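You operate a simulated robot arm through the tools that you are given. There is no shell and no other tool. Be economical: measure what you need, move in short steps, check, and stop when the job is done.

You are at the controls of a simulated robot arm. One attempt, no reset.

TASK
Take the carton stapler and put it on the ribbed plate.
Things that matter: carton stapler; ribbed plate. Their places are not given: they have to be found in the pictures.

The check looks at the end state, three seconds after you hand in, the way a careful person would. Anything else that was tipped, shoved, dropped, spilled or broken makes it a failure.

THE ROBOT
A 7-joint arm with a two-finger parallel gripper, fixed in place. Base frame: the origin is at the foot of the arm, x ahead of it, y to its left, z up; the work surface is at about z = 0. Lengths are in m, angles in degrees, forces in N, time in s.
With the tool pointing down near the work surface it reaches from about 0.22 to 0.58 m from the base axis. Its first joint turns from -66.0 to 66.0 degrees. Payload 2.5 kg.
The tool frame sits at the grasp point between the pads (the TCP): z along the fingers, y along the line on which they close. The tips reach 0.023 m beyond it. Largest opening 0.094 m; finger width 0.038, thickness 0.01; the body of the gripper, 0.054 by 0.096 m, starts 0.039 m behind the TCP.
Orientation is that of the tool frame in the base frame, as a unit quaternion [x, y, z, w]. With the fingers straight down and closing along the base's y, the tool's x points along the base's -x, its y along +y and its z along -z.

THE INTERFACE
- The arm moves only by the tool jog_arm. Its arguments are lists of equal length, an entry for each row: "grip": the finger opening in m, from 0 to 0.094; "offset": the shift along the base's x, y, z in units of 500 mm (1.0 is 500 mm), a list of three; "yaw": the turn about the base's z in units of 60 degrees (1.0 is 60 degrees). In form: {"grip": [grip, ...], "offset": [[x, y, z], ...], "yaw": [yaw, ...]}. A call has 1 to 12 rows; each row is the pose to reach, as a shift and turn from the pose commanded when the call began. A call with a number of a shift or a turn outside -1 to 1 is refused whole. Rows are played at 5 a second. More than 0.05 m and 8.6 degrees between two rows, or a gripper value outside its range, and nothing of the call is played. A pose out of reach is approached as far as the arm can. The call stops where the force on the tool passes 40 N (or 10 N more than at its start, if that is more) or the arm is blocked; 0.2 s more then pass. Each finger travels about 0.108 m/s and halts on what it meets, pressing with about 33 N; the grip force reading is that of the motor and also rises with nothing between the fingers. The clock runs only during rows and for 0.2 s after the last one: add rows that repeat a pose to give the fingers time. It gives the time, the measured TCP pose, the force on the tool (base axes), the opening and the grip force at its end, in the units of the frame above (readings bear some noise), and new pictures: "views" is both (left out), scene, wrist or none.
- Cameras (640 x 400 px; columns grow to the right, rows downward): "scene" is fixed at [0.0956, -0.4022, 0.5302]; the picture's right is [0.94, -0.33, 0.00], its down [-0.23, -0.66, -0.71] and it looks along [0.23, 0.67, -0.70] (base axes); focal length 290 px, centre (320, 200). "wrist" rides on the gripper at [-0.039, 0, -0.044] in the tool frame; the picture's right is [0.00, -1.00, 0.00], its down [0.97, 0.00, -0.24] and it looks along [0.24, 0.00, 0.97] (tool axes); focal length 218 px, centre (320, 200).
- pixel_to_xyz(camera, pixels): for up to 12 pixels [column, row] of the newest picture of that camera ("zoom" is the newest enlarged one), the place [x, y, z] in the base frame of the surface seen there, good to about 0.002 m. It takes no simulated time.
- zoom(camera, box): a new picture of the part [left, top, right, bottom] of that camera's present view, enlarged. It takes no simulated time.
- job_done(): hands the job in; it is judged then, once.

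Go step by step. Measure first, check grasps and placings, and put right what went wrong. The budget is 60 turns and 120 pictures, counting those below and the enlarged ones. Unless the task says otherwise, let go and move clear before handing in, and close with one line.

The tools are called as name(argument=value, ...) on one line, values as JSON. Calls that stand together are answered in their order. jog_arm: Moves the arm, as the interface text tells. Its arguments: {"type":"object","properties":{"grip":{"type":"array","items":{"type":"number"}},"offset":{"type":"array","items":{"type":"array","items":{"type":"number"}}},"yaw":{"type":"array","items":{"type":"number"}},"views":{"type":"string","enum":["both","scene","wrist","none"]}},"required":["grip","offset","yaw"]} The other tools are called the same way: pixel_to_xyz (camera, pixels) gives the place of the surface under pixels of a picture; zoom (camera, box) takes an enlarged picture of a part of a camera's view; job_done () hands the job in.

At the start:

```text
t: 0.0
eef_pos: [0.4248, 0.1466, 0.2538]
tool_rot: [0.0, 1.0, 0.0, -0.001]
contact_force: [0.2, 0.1, -0.2]
gripper_width: 0.094
grip_force: 0.1
```

scene: 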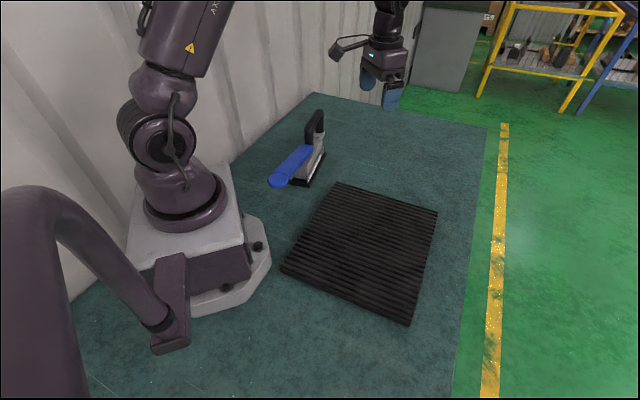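
wrist: 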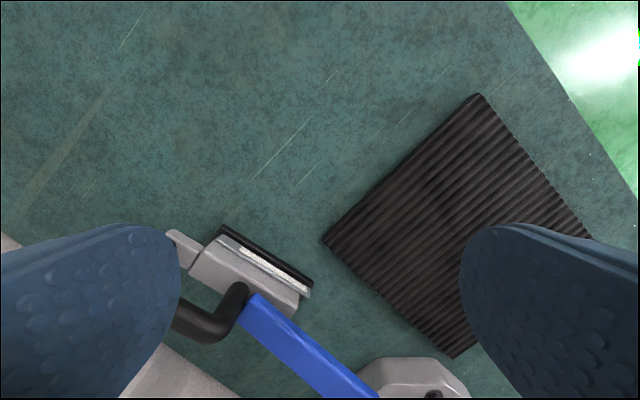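

The stapler is in the scene around (305,155), with a blue lever and a black handle, and the ribbed plate is around (365,250). I'll zoom in on both before measuring.

zoom(camera="scene", box=[250, 95, 346, 200])

pixel_to_xyz(camera="scene", pixels=[[338, 184], [437, 212], [408, 324], [284, 270], [362, 248], [315, 118], [278, 182], [300, 158], [310, 165], [322, 155], [300, 185], [318, 140]])

pixel_to_xyz(camera="wrist", pixels=[[180, 240], [222, 228], [310, 290], [240, 270], [290, 303], [270, 260], [235, 295], [205, 325], [250, 305], [300, 345], [350, 385], [200, 265]])

```text
3.81 times, centred on (298, 148) of scene
```

zoom: 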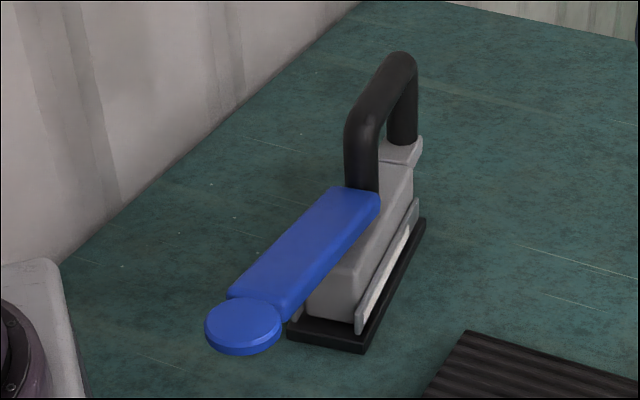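

```text
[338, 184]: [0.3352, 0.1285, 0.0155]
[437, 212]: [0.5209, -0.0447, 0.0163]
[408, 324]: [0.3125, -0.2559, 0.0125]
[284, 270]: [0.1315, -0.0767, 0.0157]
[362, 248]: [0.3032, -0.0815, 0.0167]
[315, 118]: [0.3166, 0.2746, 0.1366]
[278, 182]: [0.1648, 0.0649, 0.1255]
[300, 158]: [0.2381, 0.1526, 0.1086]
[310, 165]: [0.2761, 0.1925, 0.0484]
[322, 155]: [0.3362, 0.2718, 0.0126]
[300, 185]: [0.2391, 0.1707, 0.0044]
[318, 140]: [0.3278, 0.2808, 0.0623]
```

```text
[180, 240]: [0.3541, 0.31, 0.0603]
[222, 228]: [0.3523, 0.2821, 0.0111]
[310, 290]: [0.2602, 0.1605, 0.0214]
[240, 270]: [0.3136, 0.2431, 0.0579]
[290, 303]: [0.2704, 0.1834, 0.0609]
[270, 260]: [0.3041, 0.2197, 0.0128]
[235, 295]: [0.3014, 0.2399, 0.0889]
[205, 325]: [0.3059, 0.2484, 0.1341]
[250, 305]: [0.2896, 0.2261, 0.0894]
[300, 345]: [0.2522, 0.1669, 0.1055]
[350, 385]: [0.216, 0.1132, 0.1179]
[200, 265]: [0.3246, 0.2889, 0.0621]
```

The stapler stands upright with its handle bar on top at about z 0.136, and the plate's top is at about z 0.016. I'll measure the handle bar, base and lever more closely to get the direction and the grip point.

pixel_to_xyz(camera="zoom", pixels=[[400, 56], [385, 80], [372, 100], [360, 120], [352, 150], [375, 150], [402, 120], [365, 350], [424, 220], [290, 333], [340, 290], [355, 195]])

zoom(camera="wrist", box=[140, 200, 400, 400])

```text
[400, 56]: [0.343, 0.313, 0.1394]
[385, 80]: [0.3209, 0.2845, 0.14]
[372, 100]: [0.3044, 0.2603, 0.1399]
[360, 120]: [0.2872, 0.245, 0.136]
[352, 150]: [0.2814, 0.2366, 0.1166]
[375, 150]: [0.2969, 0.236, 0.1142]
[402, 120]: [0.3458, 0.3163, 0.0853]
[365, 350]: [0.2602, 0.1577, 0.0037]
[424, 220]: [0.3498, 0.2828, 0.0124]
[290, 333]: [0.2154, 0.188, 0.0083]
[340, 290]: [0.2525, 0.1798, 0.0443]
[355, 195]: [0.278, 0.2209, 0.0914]
```

```text
2.00 times, centred on (270, 300) of wrist
```

zoom: 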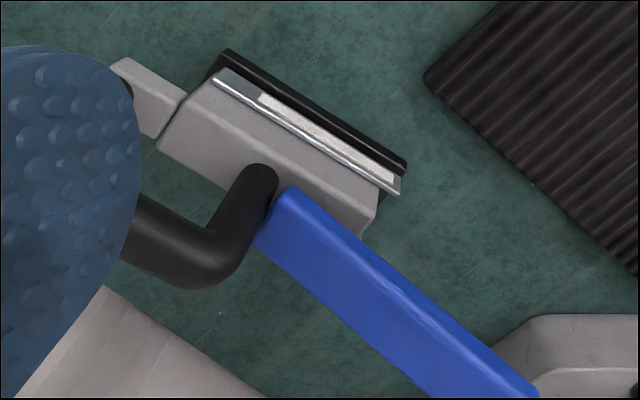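

The stapler's long axis lies at about 54°. Its base centre is near (0.283, 0.236), below the front post of the handle, and the bar's top is at z≈0.14. I'll move above the bar's front end and turn 54° so the fingers close across it.

jog_arm(grip=[0.094, 0.094, 0.094, 0.094, 0.094, 0.094, 0.094, 0.094, 0.094], offset=[[-0.038, 0.028, 0], [-0.077, 0.057, 0], [-0.116, 0.085, 0], [-0.154, 0.114, 0], [-0.193, 0.142, 0], [-0.231, 0.17, 0], [-0.27, 0.199, 0], [-0.27, 0.199, 0], [-0.27, 0.199, 0]], yaw=[0.13, 0.26, 0.39, 0.52, 0.65, 0.78, 0.9, 0.9, 0.9])

```text
t: 2.0
eef_pos: [0.2889, 0.2457, 0.2561]
tool_rot: [-0.455, 0.891, 0.0, 0.0]
contact_force: [0.3, -0.1, 0.0]
gripper_width: 0.0938
grip_force: 0.0
```

scene: 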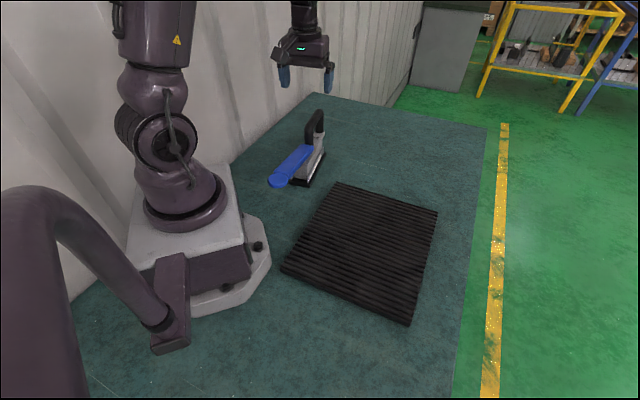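
wrist: 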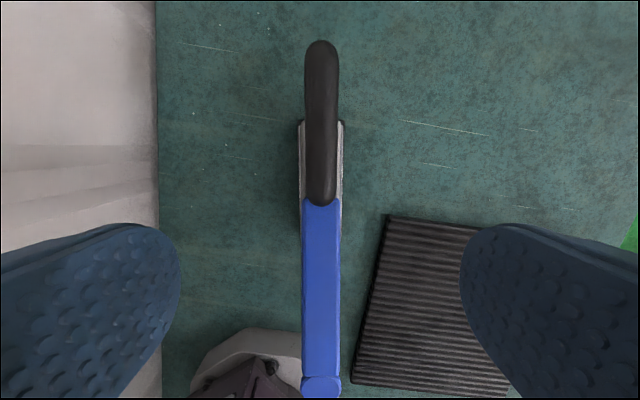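

The bar at (322,60)-(320,200) is vertical in the wrist view, so the turn is right. I'll check its centreline and front end before going down.

pixel_to_xyz(camera="wrist", pixels=[[321, 60], [321, 90], [321, 130], [321, 160], [320, 185], [320, 202], [320, 215], [308, 150], [334, 150], [321, 300], [321, 385]])

```text
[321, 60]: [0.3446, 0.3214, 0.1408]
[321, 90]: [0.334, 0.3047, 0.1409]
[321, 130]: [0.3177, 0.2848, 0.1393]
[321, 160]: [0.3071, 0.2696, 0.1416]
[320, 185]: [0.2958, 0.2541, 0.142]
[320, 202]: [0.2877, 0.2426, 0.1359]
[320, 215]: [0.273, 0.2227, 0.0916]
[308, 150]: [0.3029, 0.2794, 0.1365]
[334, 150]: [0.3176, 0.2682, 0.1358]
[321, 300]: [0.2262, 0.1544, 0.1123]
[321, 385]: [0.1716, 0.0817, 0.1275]
```

The bar lies on the tool's centreline, with its front end near (0.287, 0.242) and its top at 0.141. I'll go down to z≈0.124, slightly further along the bar, then close.

jog_arm(grip=[0.094, 0.094, 0.094, 0.094, 0.094, 0.094, 0.094, 0.0, 0.0, 0.0, 0.0, 0.0], offset=[[0.012, 0.017, -0.04], [0.012, 0.017, -0.09], [0.012, 0.017, -0.14], [0.012, 0.017, -0.19], [0.012, 0.017, -0.23], [0.012, 0.017, -0.26], [0.012, 0.017, -0.26], [0.012, 0.017, -0.26], [0.012, 0.017, -0.26], [0.012, 0.017, -0.26], [0.012, 0.017, -0.26], [0.012, 0.017, -0.26]], yaw=[0, 0, 0, 0, 0, 0, 0, 0, 0, 0, 0, 0])

```text
t: 4.6
eef_pos: [0.2986, 0.252, 0.1233]
tool_rot: [-0.454, 0.891, 0.0, 0.0]
contact_force: [-2.8, 2.9, 0.3]
gripper_width: 0.0248
grip_force: 33.0
```

scene: 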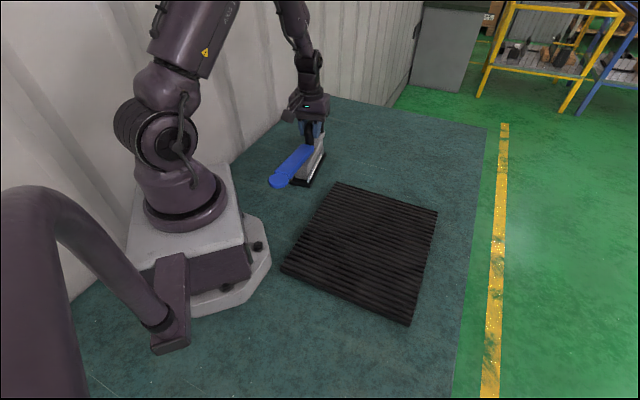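
wrist: 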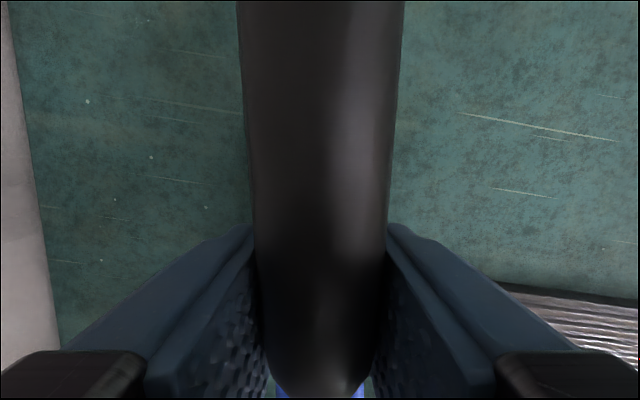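

The fingers stopped at 0.025 m on the bar with 33 N. I'll lift a little to test the hold.

jog_arm(grip=[0, 0, 0, 0, 0, 0], offset=[[0, 0, 0.02], [0, 0, 0.05], [0, 0, 0.09], [0, 0, 0.12], [0, 0, 0.12], [0, 0, 0.12]], yaw=[0, 0, 0, 0, 0, 0])

zoom(camera="scene", box=[220, 60, 380, 220])

```text
t: 6.0
eef_pos: [0.2958, 0.2538, 0.184]
tool_rot: [-0.454, 0.891, 0.0, 0.0]
contact_force: [0.2, 0.2, 0.0]
gripper_width: 0.0004
grip_force: 32.9
```

scene: 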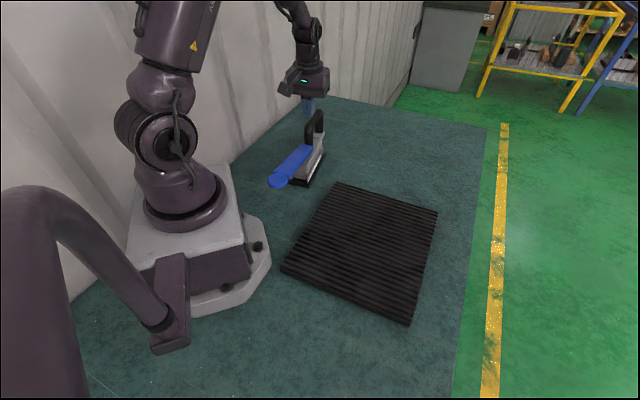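
wrist: 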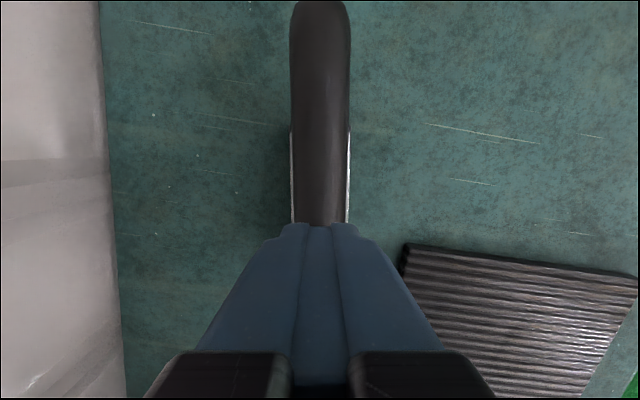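

```text
2.50 times, centred on (300, 140) of scene
```

zoom: 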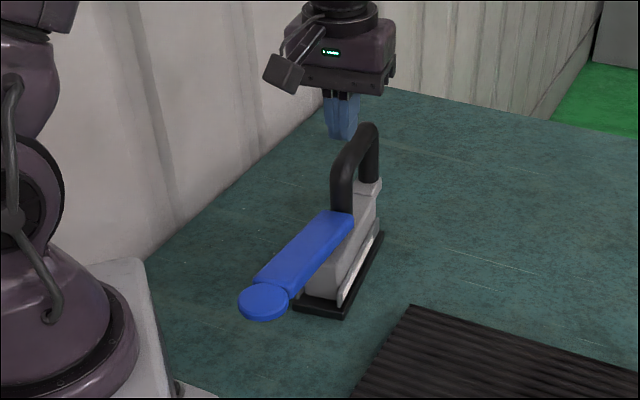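

The grip failed: the opening is 0.0004 and the stapler is still standing on the table, so the bar slipped out of the pads. I'll open, check that it hasn't moved, and take a grip lower and nearer the post and centre of mass.

jog_arm(grip=[0.094, 0.094, 0.094, 0.094, 0.094], offset=[[0, 0, 0.04], [0, 0, 0.09], [0, 0, 0.12], [0, 0, 0.12], [0, 0, 0.12]], yaw=[0, 0, 0, 0, 0])

zoom(camera="scene", box=[250, 95, 346, 200])

pixel_to_xyz(camera="wrist", pixels=[[321, 60], [321, 90], [321, 130], [321, 160], [320, 185], [320, 202], [320, 210], [320, 220], [320, 230], [321, 250], [321, 300], [321, 385]])

```text
t: 7.2
eef_pos: [0.2947, 0.256, 0.2437]
tool_rot: [-0.454, 0.891, 0.0, 0.001]
contact_force: [0.6, 1.1, -0.5]
gripper_width: 0.0943
grip_force: 0.0
```

scene: 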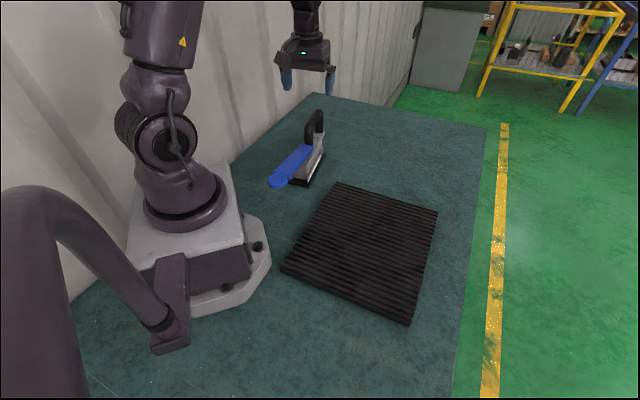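
wrist: 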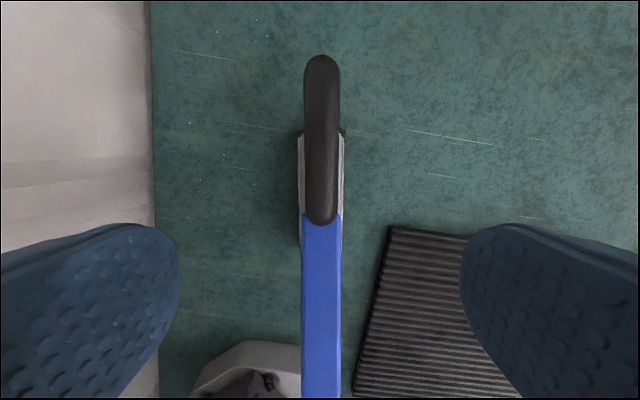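

```text
3.81 times, centred on (298, 148) of scene
```

zoom: 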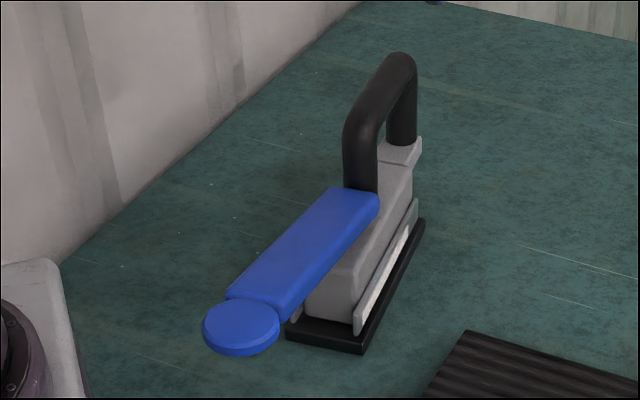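

```text
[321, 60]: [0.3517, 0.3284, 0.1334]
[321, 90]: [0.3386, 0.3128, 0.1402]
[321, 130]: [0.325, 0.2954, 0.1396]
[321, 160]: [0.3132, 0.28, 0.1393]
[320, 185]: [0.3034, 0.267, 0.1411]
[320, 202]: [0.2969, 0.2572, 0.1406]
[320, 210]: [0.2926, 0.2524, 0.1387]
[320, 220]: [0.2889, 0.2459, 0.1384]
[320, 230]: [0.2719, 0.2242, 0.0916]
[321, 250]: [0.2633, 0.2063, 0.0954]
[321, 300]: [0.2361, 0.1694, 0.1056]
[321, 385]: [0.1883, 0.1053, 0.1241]
```

The stapler is still upright and has hardly moved. I'll centre the pads on the front post at about (0.2905, 0.2475), at z≈0.118 just above the lever, then close and lift very slowly.

jog_arm(grip=[0.094, 0.094, 0.094, 0.094, 0.094, 0.094, 0.094, 0.0, 0.0, 0.0, 0.0, 0.0], offset=[[-0.0106, -0.0142, -0.05], [-0.0106, -0.0142, -0.1], [-0.0106, -0.0142, -0.15], [-0.0106, -0.0142, -0.2], [-0.0106, -0.0142, -0.23], [-0.0106, -0.0142, -0.2516], [-0.0106, -0.0142, -0.2516], [-0.0106, -0.0142, -0.2516], [-0.0106, -0.0142, -0.2516], [-0.0106, -0.0142, -0.2516], [-0.0106, -0.0142, -0.2516], [-0.0106, -0.0142, -0.2516]], yaw=[0, 0, 0, 0, 0, 0, 0, 0, 0, 0, 0, 0], views="none")

jog_arm(grip=[0, 0, 0, 0, 0, 0], offset=[[0, 0, 0.002], [0, 0, 0.004], [0, 0, 0.006], [0, 0, 0.008], [0, 0, 0.01], [0, 0, 0.01]], yaw=[0, 0, 0, 0, 0, 0])

zoom(camera="scene", box=[250, 95, 346, 200])

```text
t: 9.8
eef_pos: [0.2911, 0.2482, 0.1196]
tool_rot: [-0.454, 0.891, 0.0, 0.0]
contact_force: [-1.8, 1.7, 0.1]
gripper_width: 0.025
grip_force: 33.0
```

```text
t: 11.2
eef_pos: [0.2892, 0.2481, 0.1231]
tool_rot: [-0.454, 0.891, 0.0, 0.0]
contact_force: [0.2, -0.4, -10.8]
gripper_width: 0.0249
grip_force: 33.6
```

scene: 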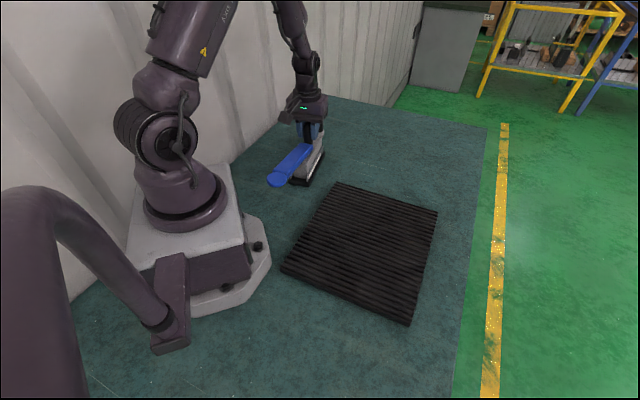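
wrist: 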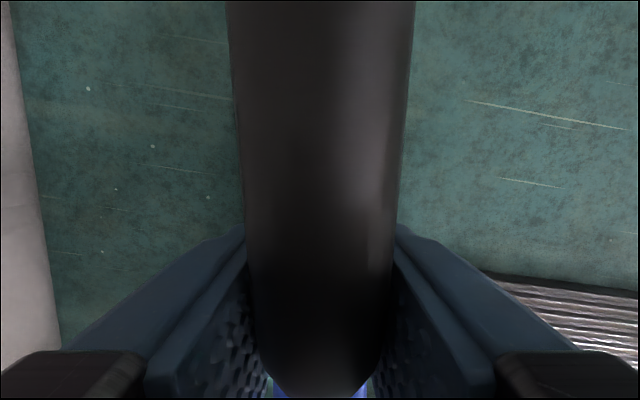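

```text
3.81 times, centred on (298, 148) of scene
```

zoom: 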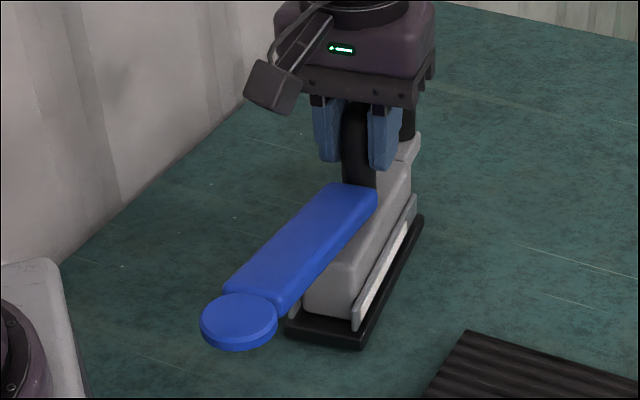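

The load is now 10.8 N and the opening holds at 0.025. I'll keep lifting slowly.

jog_arm(grip=[0, 0, 0, 0, 0, 0, 0, 0], offset=[[0, 0, 0.003], [0, 0, 0.006], [0, 0, 0.01], [0, 0, 0.014], [0, 0, 0.018], [0, 0, 0.022], [0, 0, 0.024], [0, 0, 0.024]], yaw=[0, 0, 0, 0, 0, 0, 0, 0], views="wrist")

zoom(camera="scene", box=[250, 95, 346, 200])

```text
t: 13.0
eef_pos: [0.2896, 0.2473, 0.1348]
tool_rot: [-0.454, 0.891, 0.0, 0.0]
contact_force: [-0.4, -0.6, -11.0]
gripper_width: 0.025
grip_force: 32.8
```

wrist: 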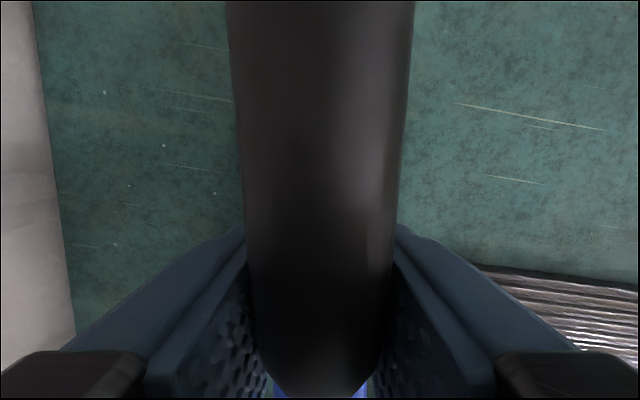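

```text
3.81 times, centred on (298, 148) of scene
```

zoom: 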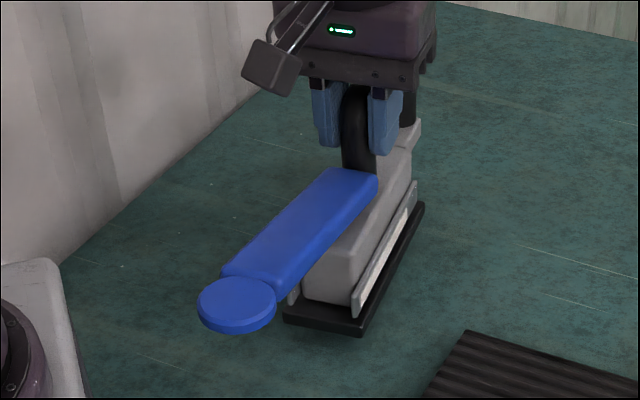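

It's clear of the table, level and holding steadily at 11 N. I'll keep raising it gently to get carrying clearance.

jog_arm(grip=[0, 0, 0, 0, 0, 0, 0, 0, 0, 0, 0], offset=[[0, 0, 0.004], [0, 0, 0.012], [0, 0, 0.022], [0, 0, 0.032], [0, 0, 0.042], [0, 0, 0.052], [0, 0, 0.062], [0, 0, 0.072], [0, 0, 0.078], [0, 0, 0.08], [0, 0, 0.08]], yaw=[0, 0, 0, 0, 0, 0, 0, 0, 0, 0, 0], views="scene")

zoom(camera="scene", box=[250, 75, 366, 200])

```text
t: 15.4
eef_pos: [0.2911, 0.2483, 0.1735]
tool_rot: [-0.454, 0.891, 0.0, 0.0]
contact_force: [0.1, -0.6, -11.8]
gripper_width: 0.0251
grip_force: 33.1
```

scene: 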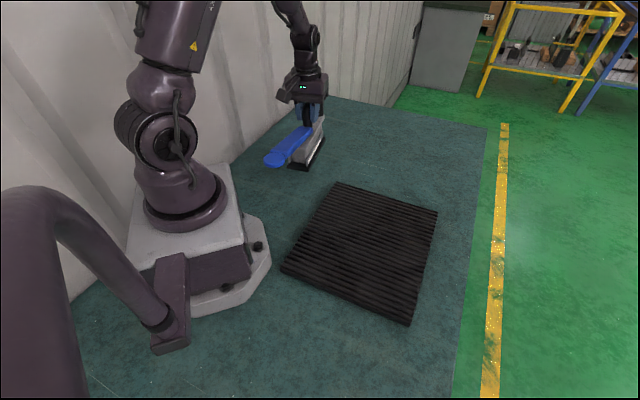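

```text
3.20 times, centred on (308, 138) of scene
```

zoom: 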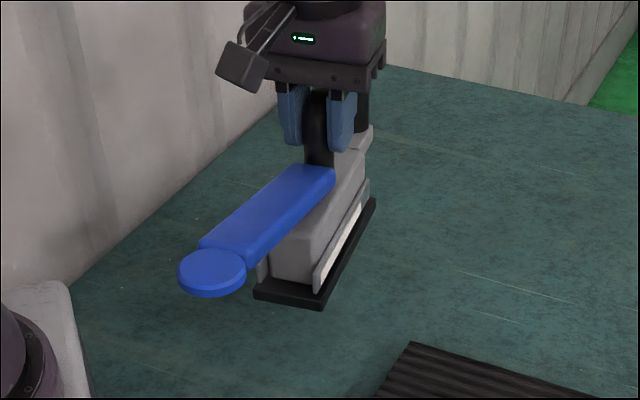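

The hold is stable and level at 11–12 N. I'll carry it gently outward and toward the plate in two stages, stopping with the stapler's base near the plate centre at (0.33, -0.05).

jog_arm(grip=[0, 0, 0, 0, 0, 0, 0, 0, 0, 0, 0, 0], offset=[[0.006, -0.004, 0], [0.02, -0.014, 0], [0.04, -0.03, 0], [0.06, -0.05, 0], [0.08, -0.073, 0], [0.096, -0.097, 0], [0.106, -0.122, 0], [0.112, -0.147, 0], [0.116, -0.17, 0], [0.118, -0.188, 0], [0.118, -0.2, 0], [0.118, -0.204, 0]], yaw=[0, 0, 0, 0, 0, 0, 0, 0, 0, 0, 0, 0], views="scene")

```text
t: 18.0
eef_pos: [0.3481, 0.1438, 0.1738]
tool_rot: [-0.454, 0.891, 0.0, 0.0]
contact_force: [-0.4, 0.6, -10.5]
gripper_width: 0.025
grip_force: 33.7
```

scene: 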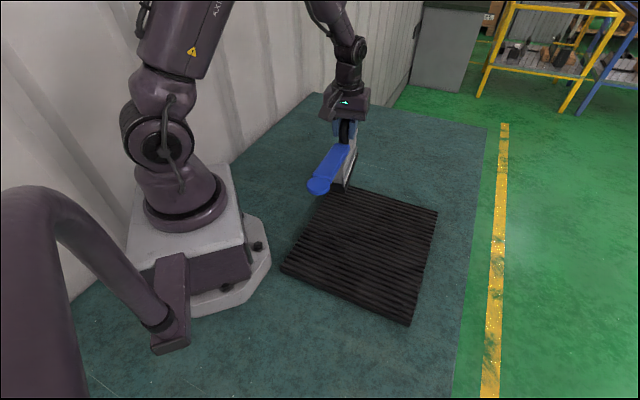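

It's still held level, with its base at about z 0.055, clear of the plate. I'll make the second stage over the plate.

jog_arm(grip=[0, 0, 0, 0, 0, 0, 0, 0, 0, 0, 0, 0], offset=[[0, -0.008, 0], [0, -0.03, 0], [0, -0.065, 0], [0, -0.105, 0], [0, -0.15, 0], [0, -0.195, 0], [0, -0.24, 0], [0, -0.285, 0], [0, -0.32, 0], [0, -0.345, 0], [0, -0.357, 0], [0, -0.36, 0]], yaw=[0, 0, 0, 0, 0, 0, 0, 0, 0, 0, 0, 0])

zoom(camera="scene", box=[270, 90, 450, 330])

```text
t: 20.6
eef_pos: [0.3485, -0.0351, 0.1743]
tool_rot: [-0.454, 0.891, 0.0, 0.0]
contact_force: [0.4, -0.3, -11.0]
gripper_width: 0.0247
grip_force: 33.1
```

scene: 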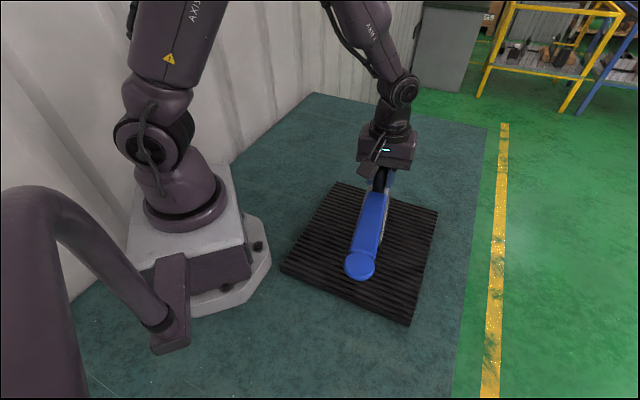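
wrist: 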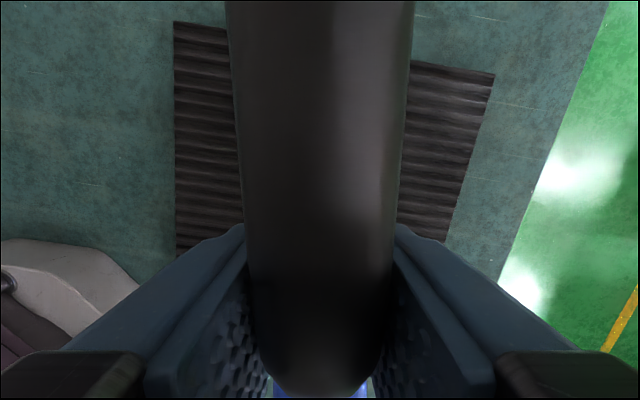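

```text
1.67 times, centred on (360, 210) of scene
```

zoom: 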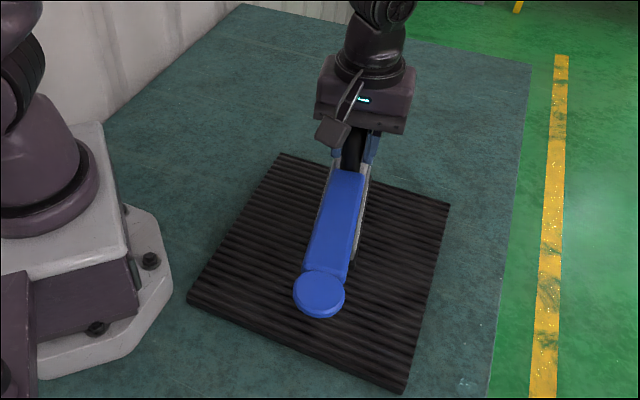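

The stapler is over the middle of the plate, with its base inside every edge. The base should touch at TCP z≈0.134, so I'll lower to just above that.

jog_arm(grip=[0, 0, 0, 0, 0, 0, 0, 0, 0, 0, 0], offset=[[0, 0, -0.004], [0, 0, -0.012], [0, 0, -0.022], [0, 0, -0.032], [0, 0, -0.042], [0, 0, -0.052], [0, 0, -0.06], [0, 0, -0.066], [0, 0, -0.07], [0, 0, -0.072], [0, 0, -0.072]], yaw=[0, 0, 0, 0, 0, 0, 0, 0, 0, 0, 0], views="none")

jog_arm(grip=[0, 0, 0, 0, 0], offset=[[0, 0, -0.002], [0, 0, -0.004], [0, 0, -0.006], [0, 0, -0.008], [0, 0, -0.008]], yaw=[0, 0, 0, 0, 0], views="scene")

zoom(camera="scene", box=[320, 140, 440, 300])

```text
t: 23.0
eef_pos: [0.3481, -0.0358, 0.1394]
tool_rot: [-0.454, 0.891, 0.0, 0.0]
contact_force: [-0.2, -0.4, -11.4]
gripper_width: 0.0249
grip_force: 32.6
```

```text
t: 24.2
eef_pos: [0.3482, -0.0352, 0.1337]
tool_rot: [-0.455, 0.891, 0.0, -0.001]
contact_force: [-6.9, 2.9, 10.2]
gripper_width: 0.0249
grip_force: 33.1
```

scene: 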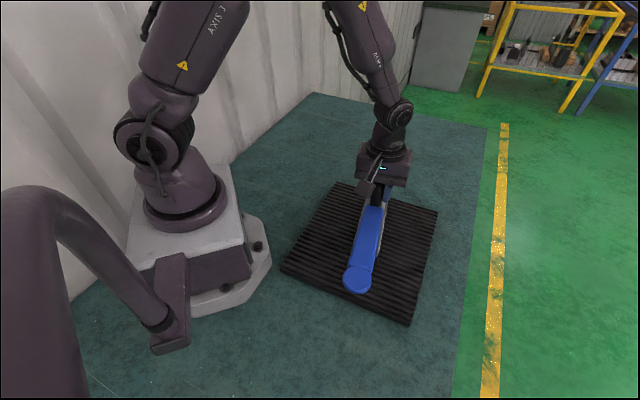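

```text
2.50 times, centred on (380, 220) of scene
```

zoom: 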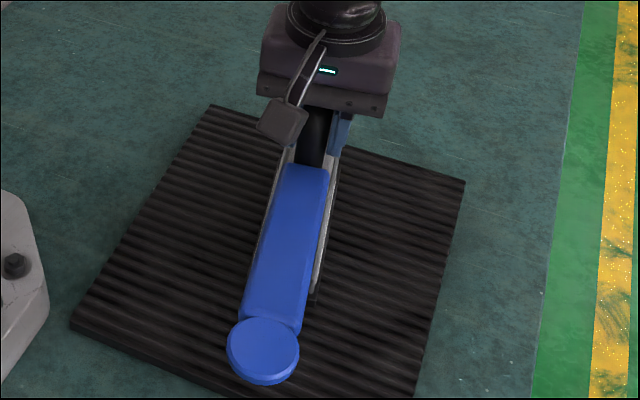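

The vertical force changed from -11 to +10 N, so the base rests on the plate. I'll ease up 1 mm, open straight, and rise clear.

jog_arm(grip=[0, 0.0, 0.035, 0.06, 0.094, 0.094, 0.094, 0.094], offset=[[0, 0, 0.002], [0, 0, 0.002], [0, 0, 0.002], [0, 0, 0.002], [0, 0, 0.002], [0, 0, 0.002], [0, 0, 0.002], [0, 0, 0.002]], yaw=[0, 0, 0, 0, 0, 0, 0, 0], views="wrist")

```text
t: 26.0
eef_pos: [0.3489, -0.0357, 0.1365]
tool_rot: [-0.454, 0.891, 0.0, 0.0]
contact_force: [-0.9, -0.3, 1.0]
gripper_width: 0.094
grip_force: 0.1
```

wrist: 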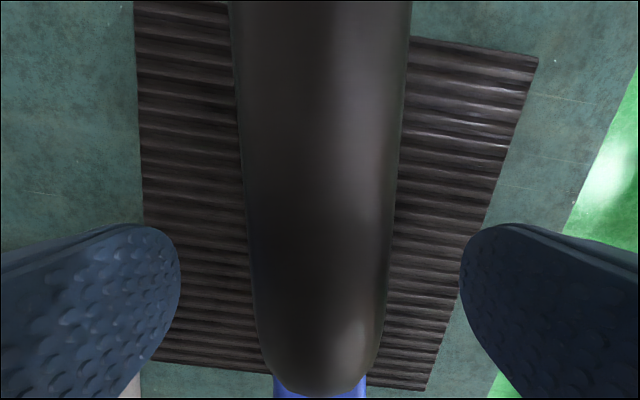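

The fingers are fully open on both sides of the bar and nothing is touching. I'll rise straight up.

jog_arm(grip=[0.094, 0.094, 0.094, 0.094, 0.094, 0.094, 0.094, 0.094], offset=[[0, 0, 0.02], [0, 0, 0.06], [0, 0, 0.1], [0, 0, 0.15], [0, 0, 0.2], [0, 0, 0.24], [0, 0, 0.24], [0, 0, 0.24]], yaw=[0, 0, 0, 0, 0, 0, 0, 0])

zoom(camera="scene", box=[270, 110, 450, 330])

```text
t: 27.8
eef_pos: [0.3501, -0.0374, 0.2557]
tool_rot: [-0.453, 0.892, 0.0, 0.0]
contact_force: [0.4, 0.3, -0.1]
gripper_width: 0.0941
grip_force: 0.1
```

scene: 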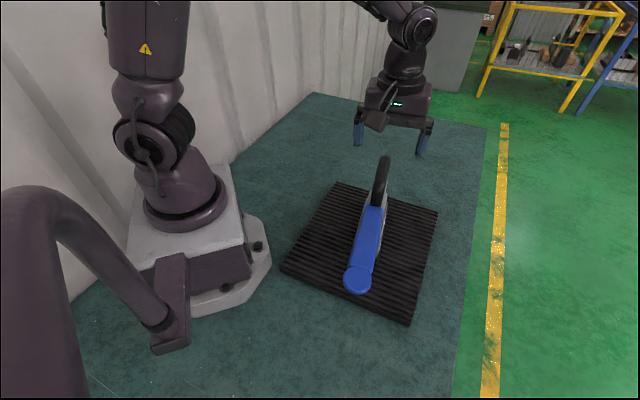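
wrist: 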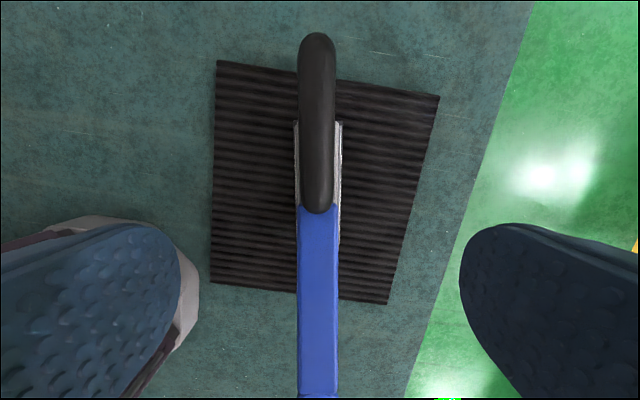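

```text
1.82 times, centred on (360, 220) of scene
```

zoom: 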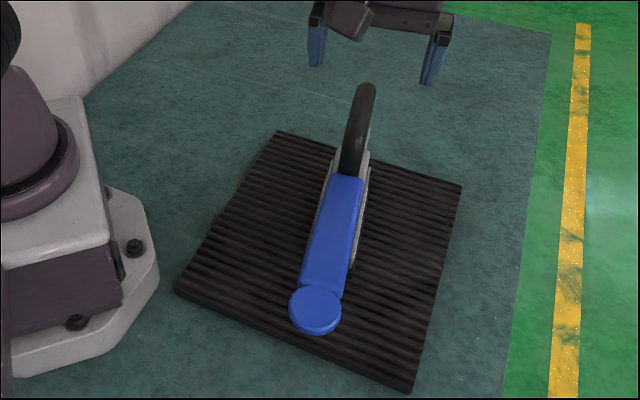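

The stapler stands upright with its base well inside the plate, the plate hasn't moved, and the gripper is clear. I'm handing in.

job_done()

```text
The job is handed in.
```

The carton stapler is standing upright on the ribbed plate, and the arm has let go and is clear; the first grip slipped off the handle, but the stapler stayed upright and nothing else was disturbed.
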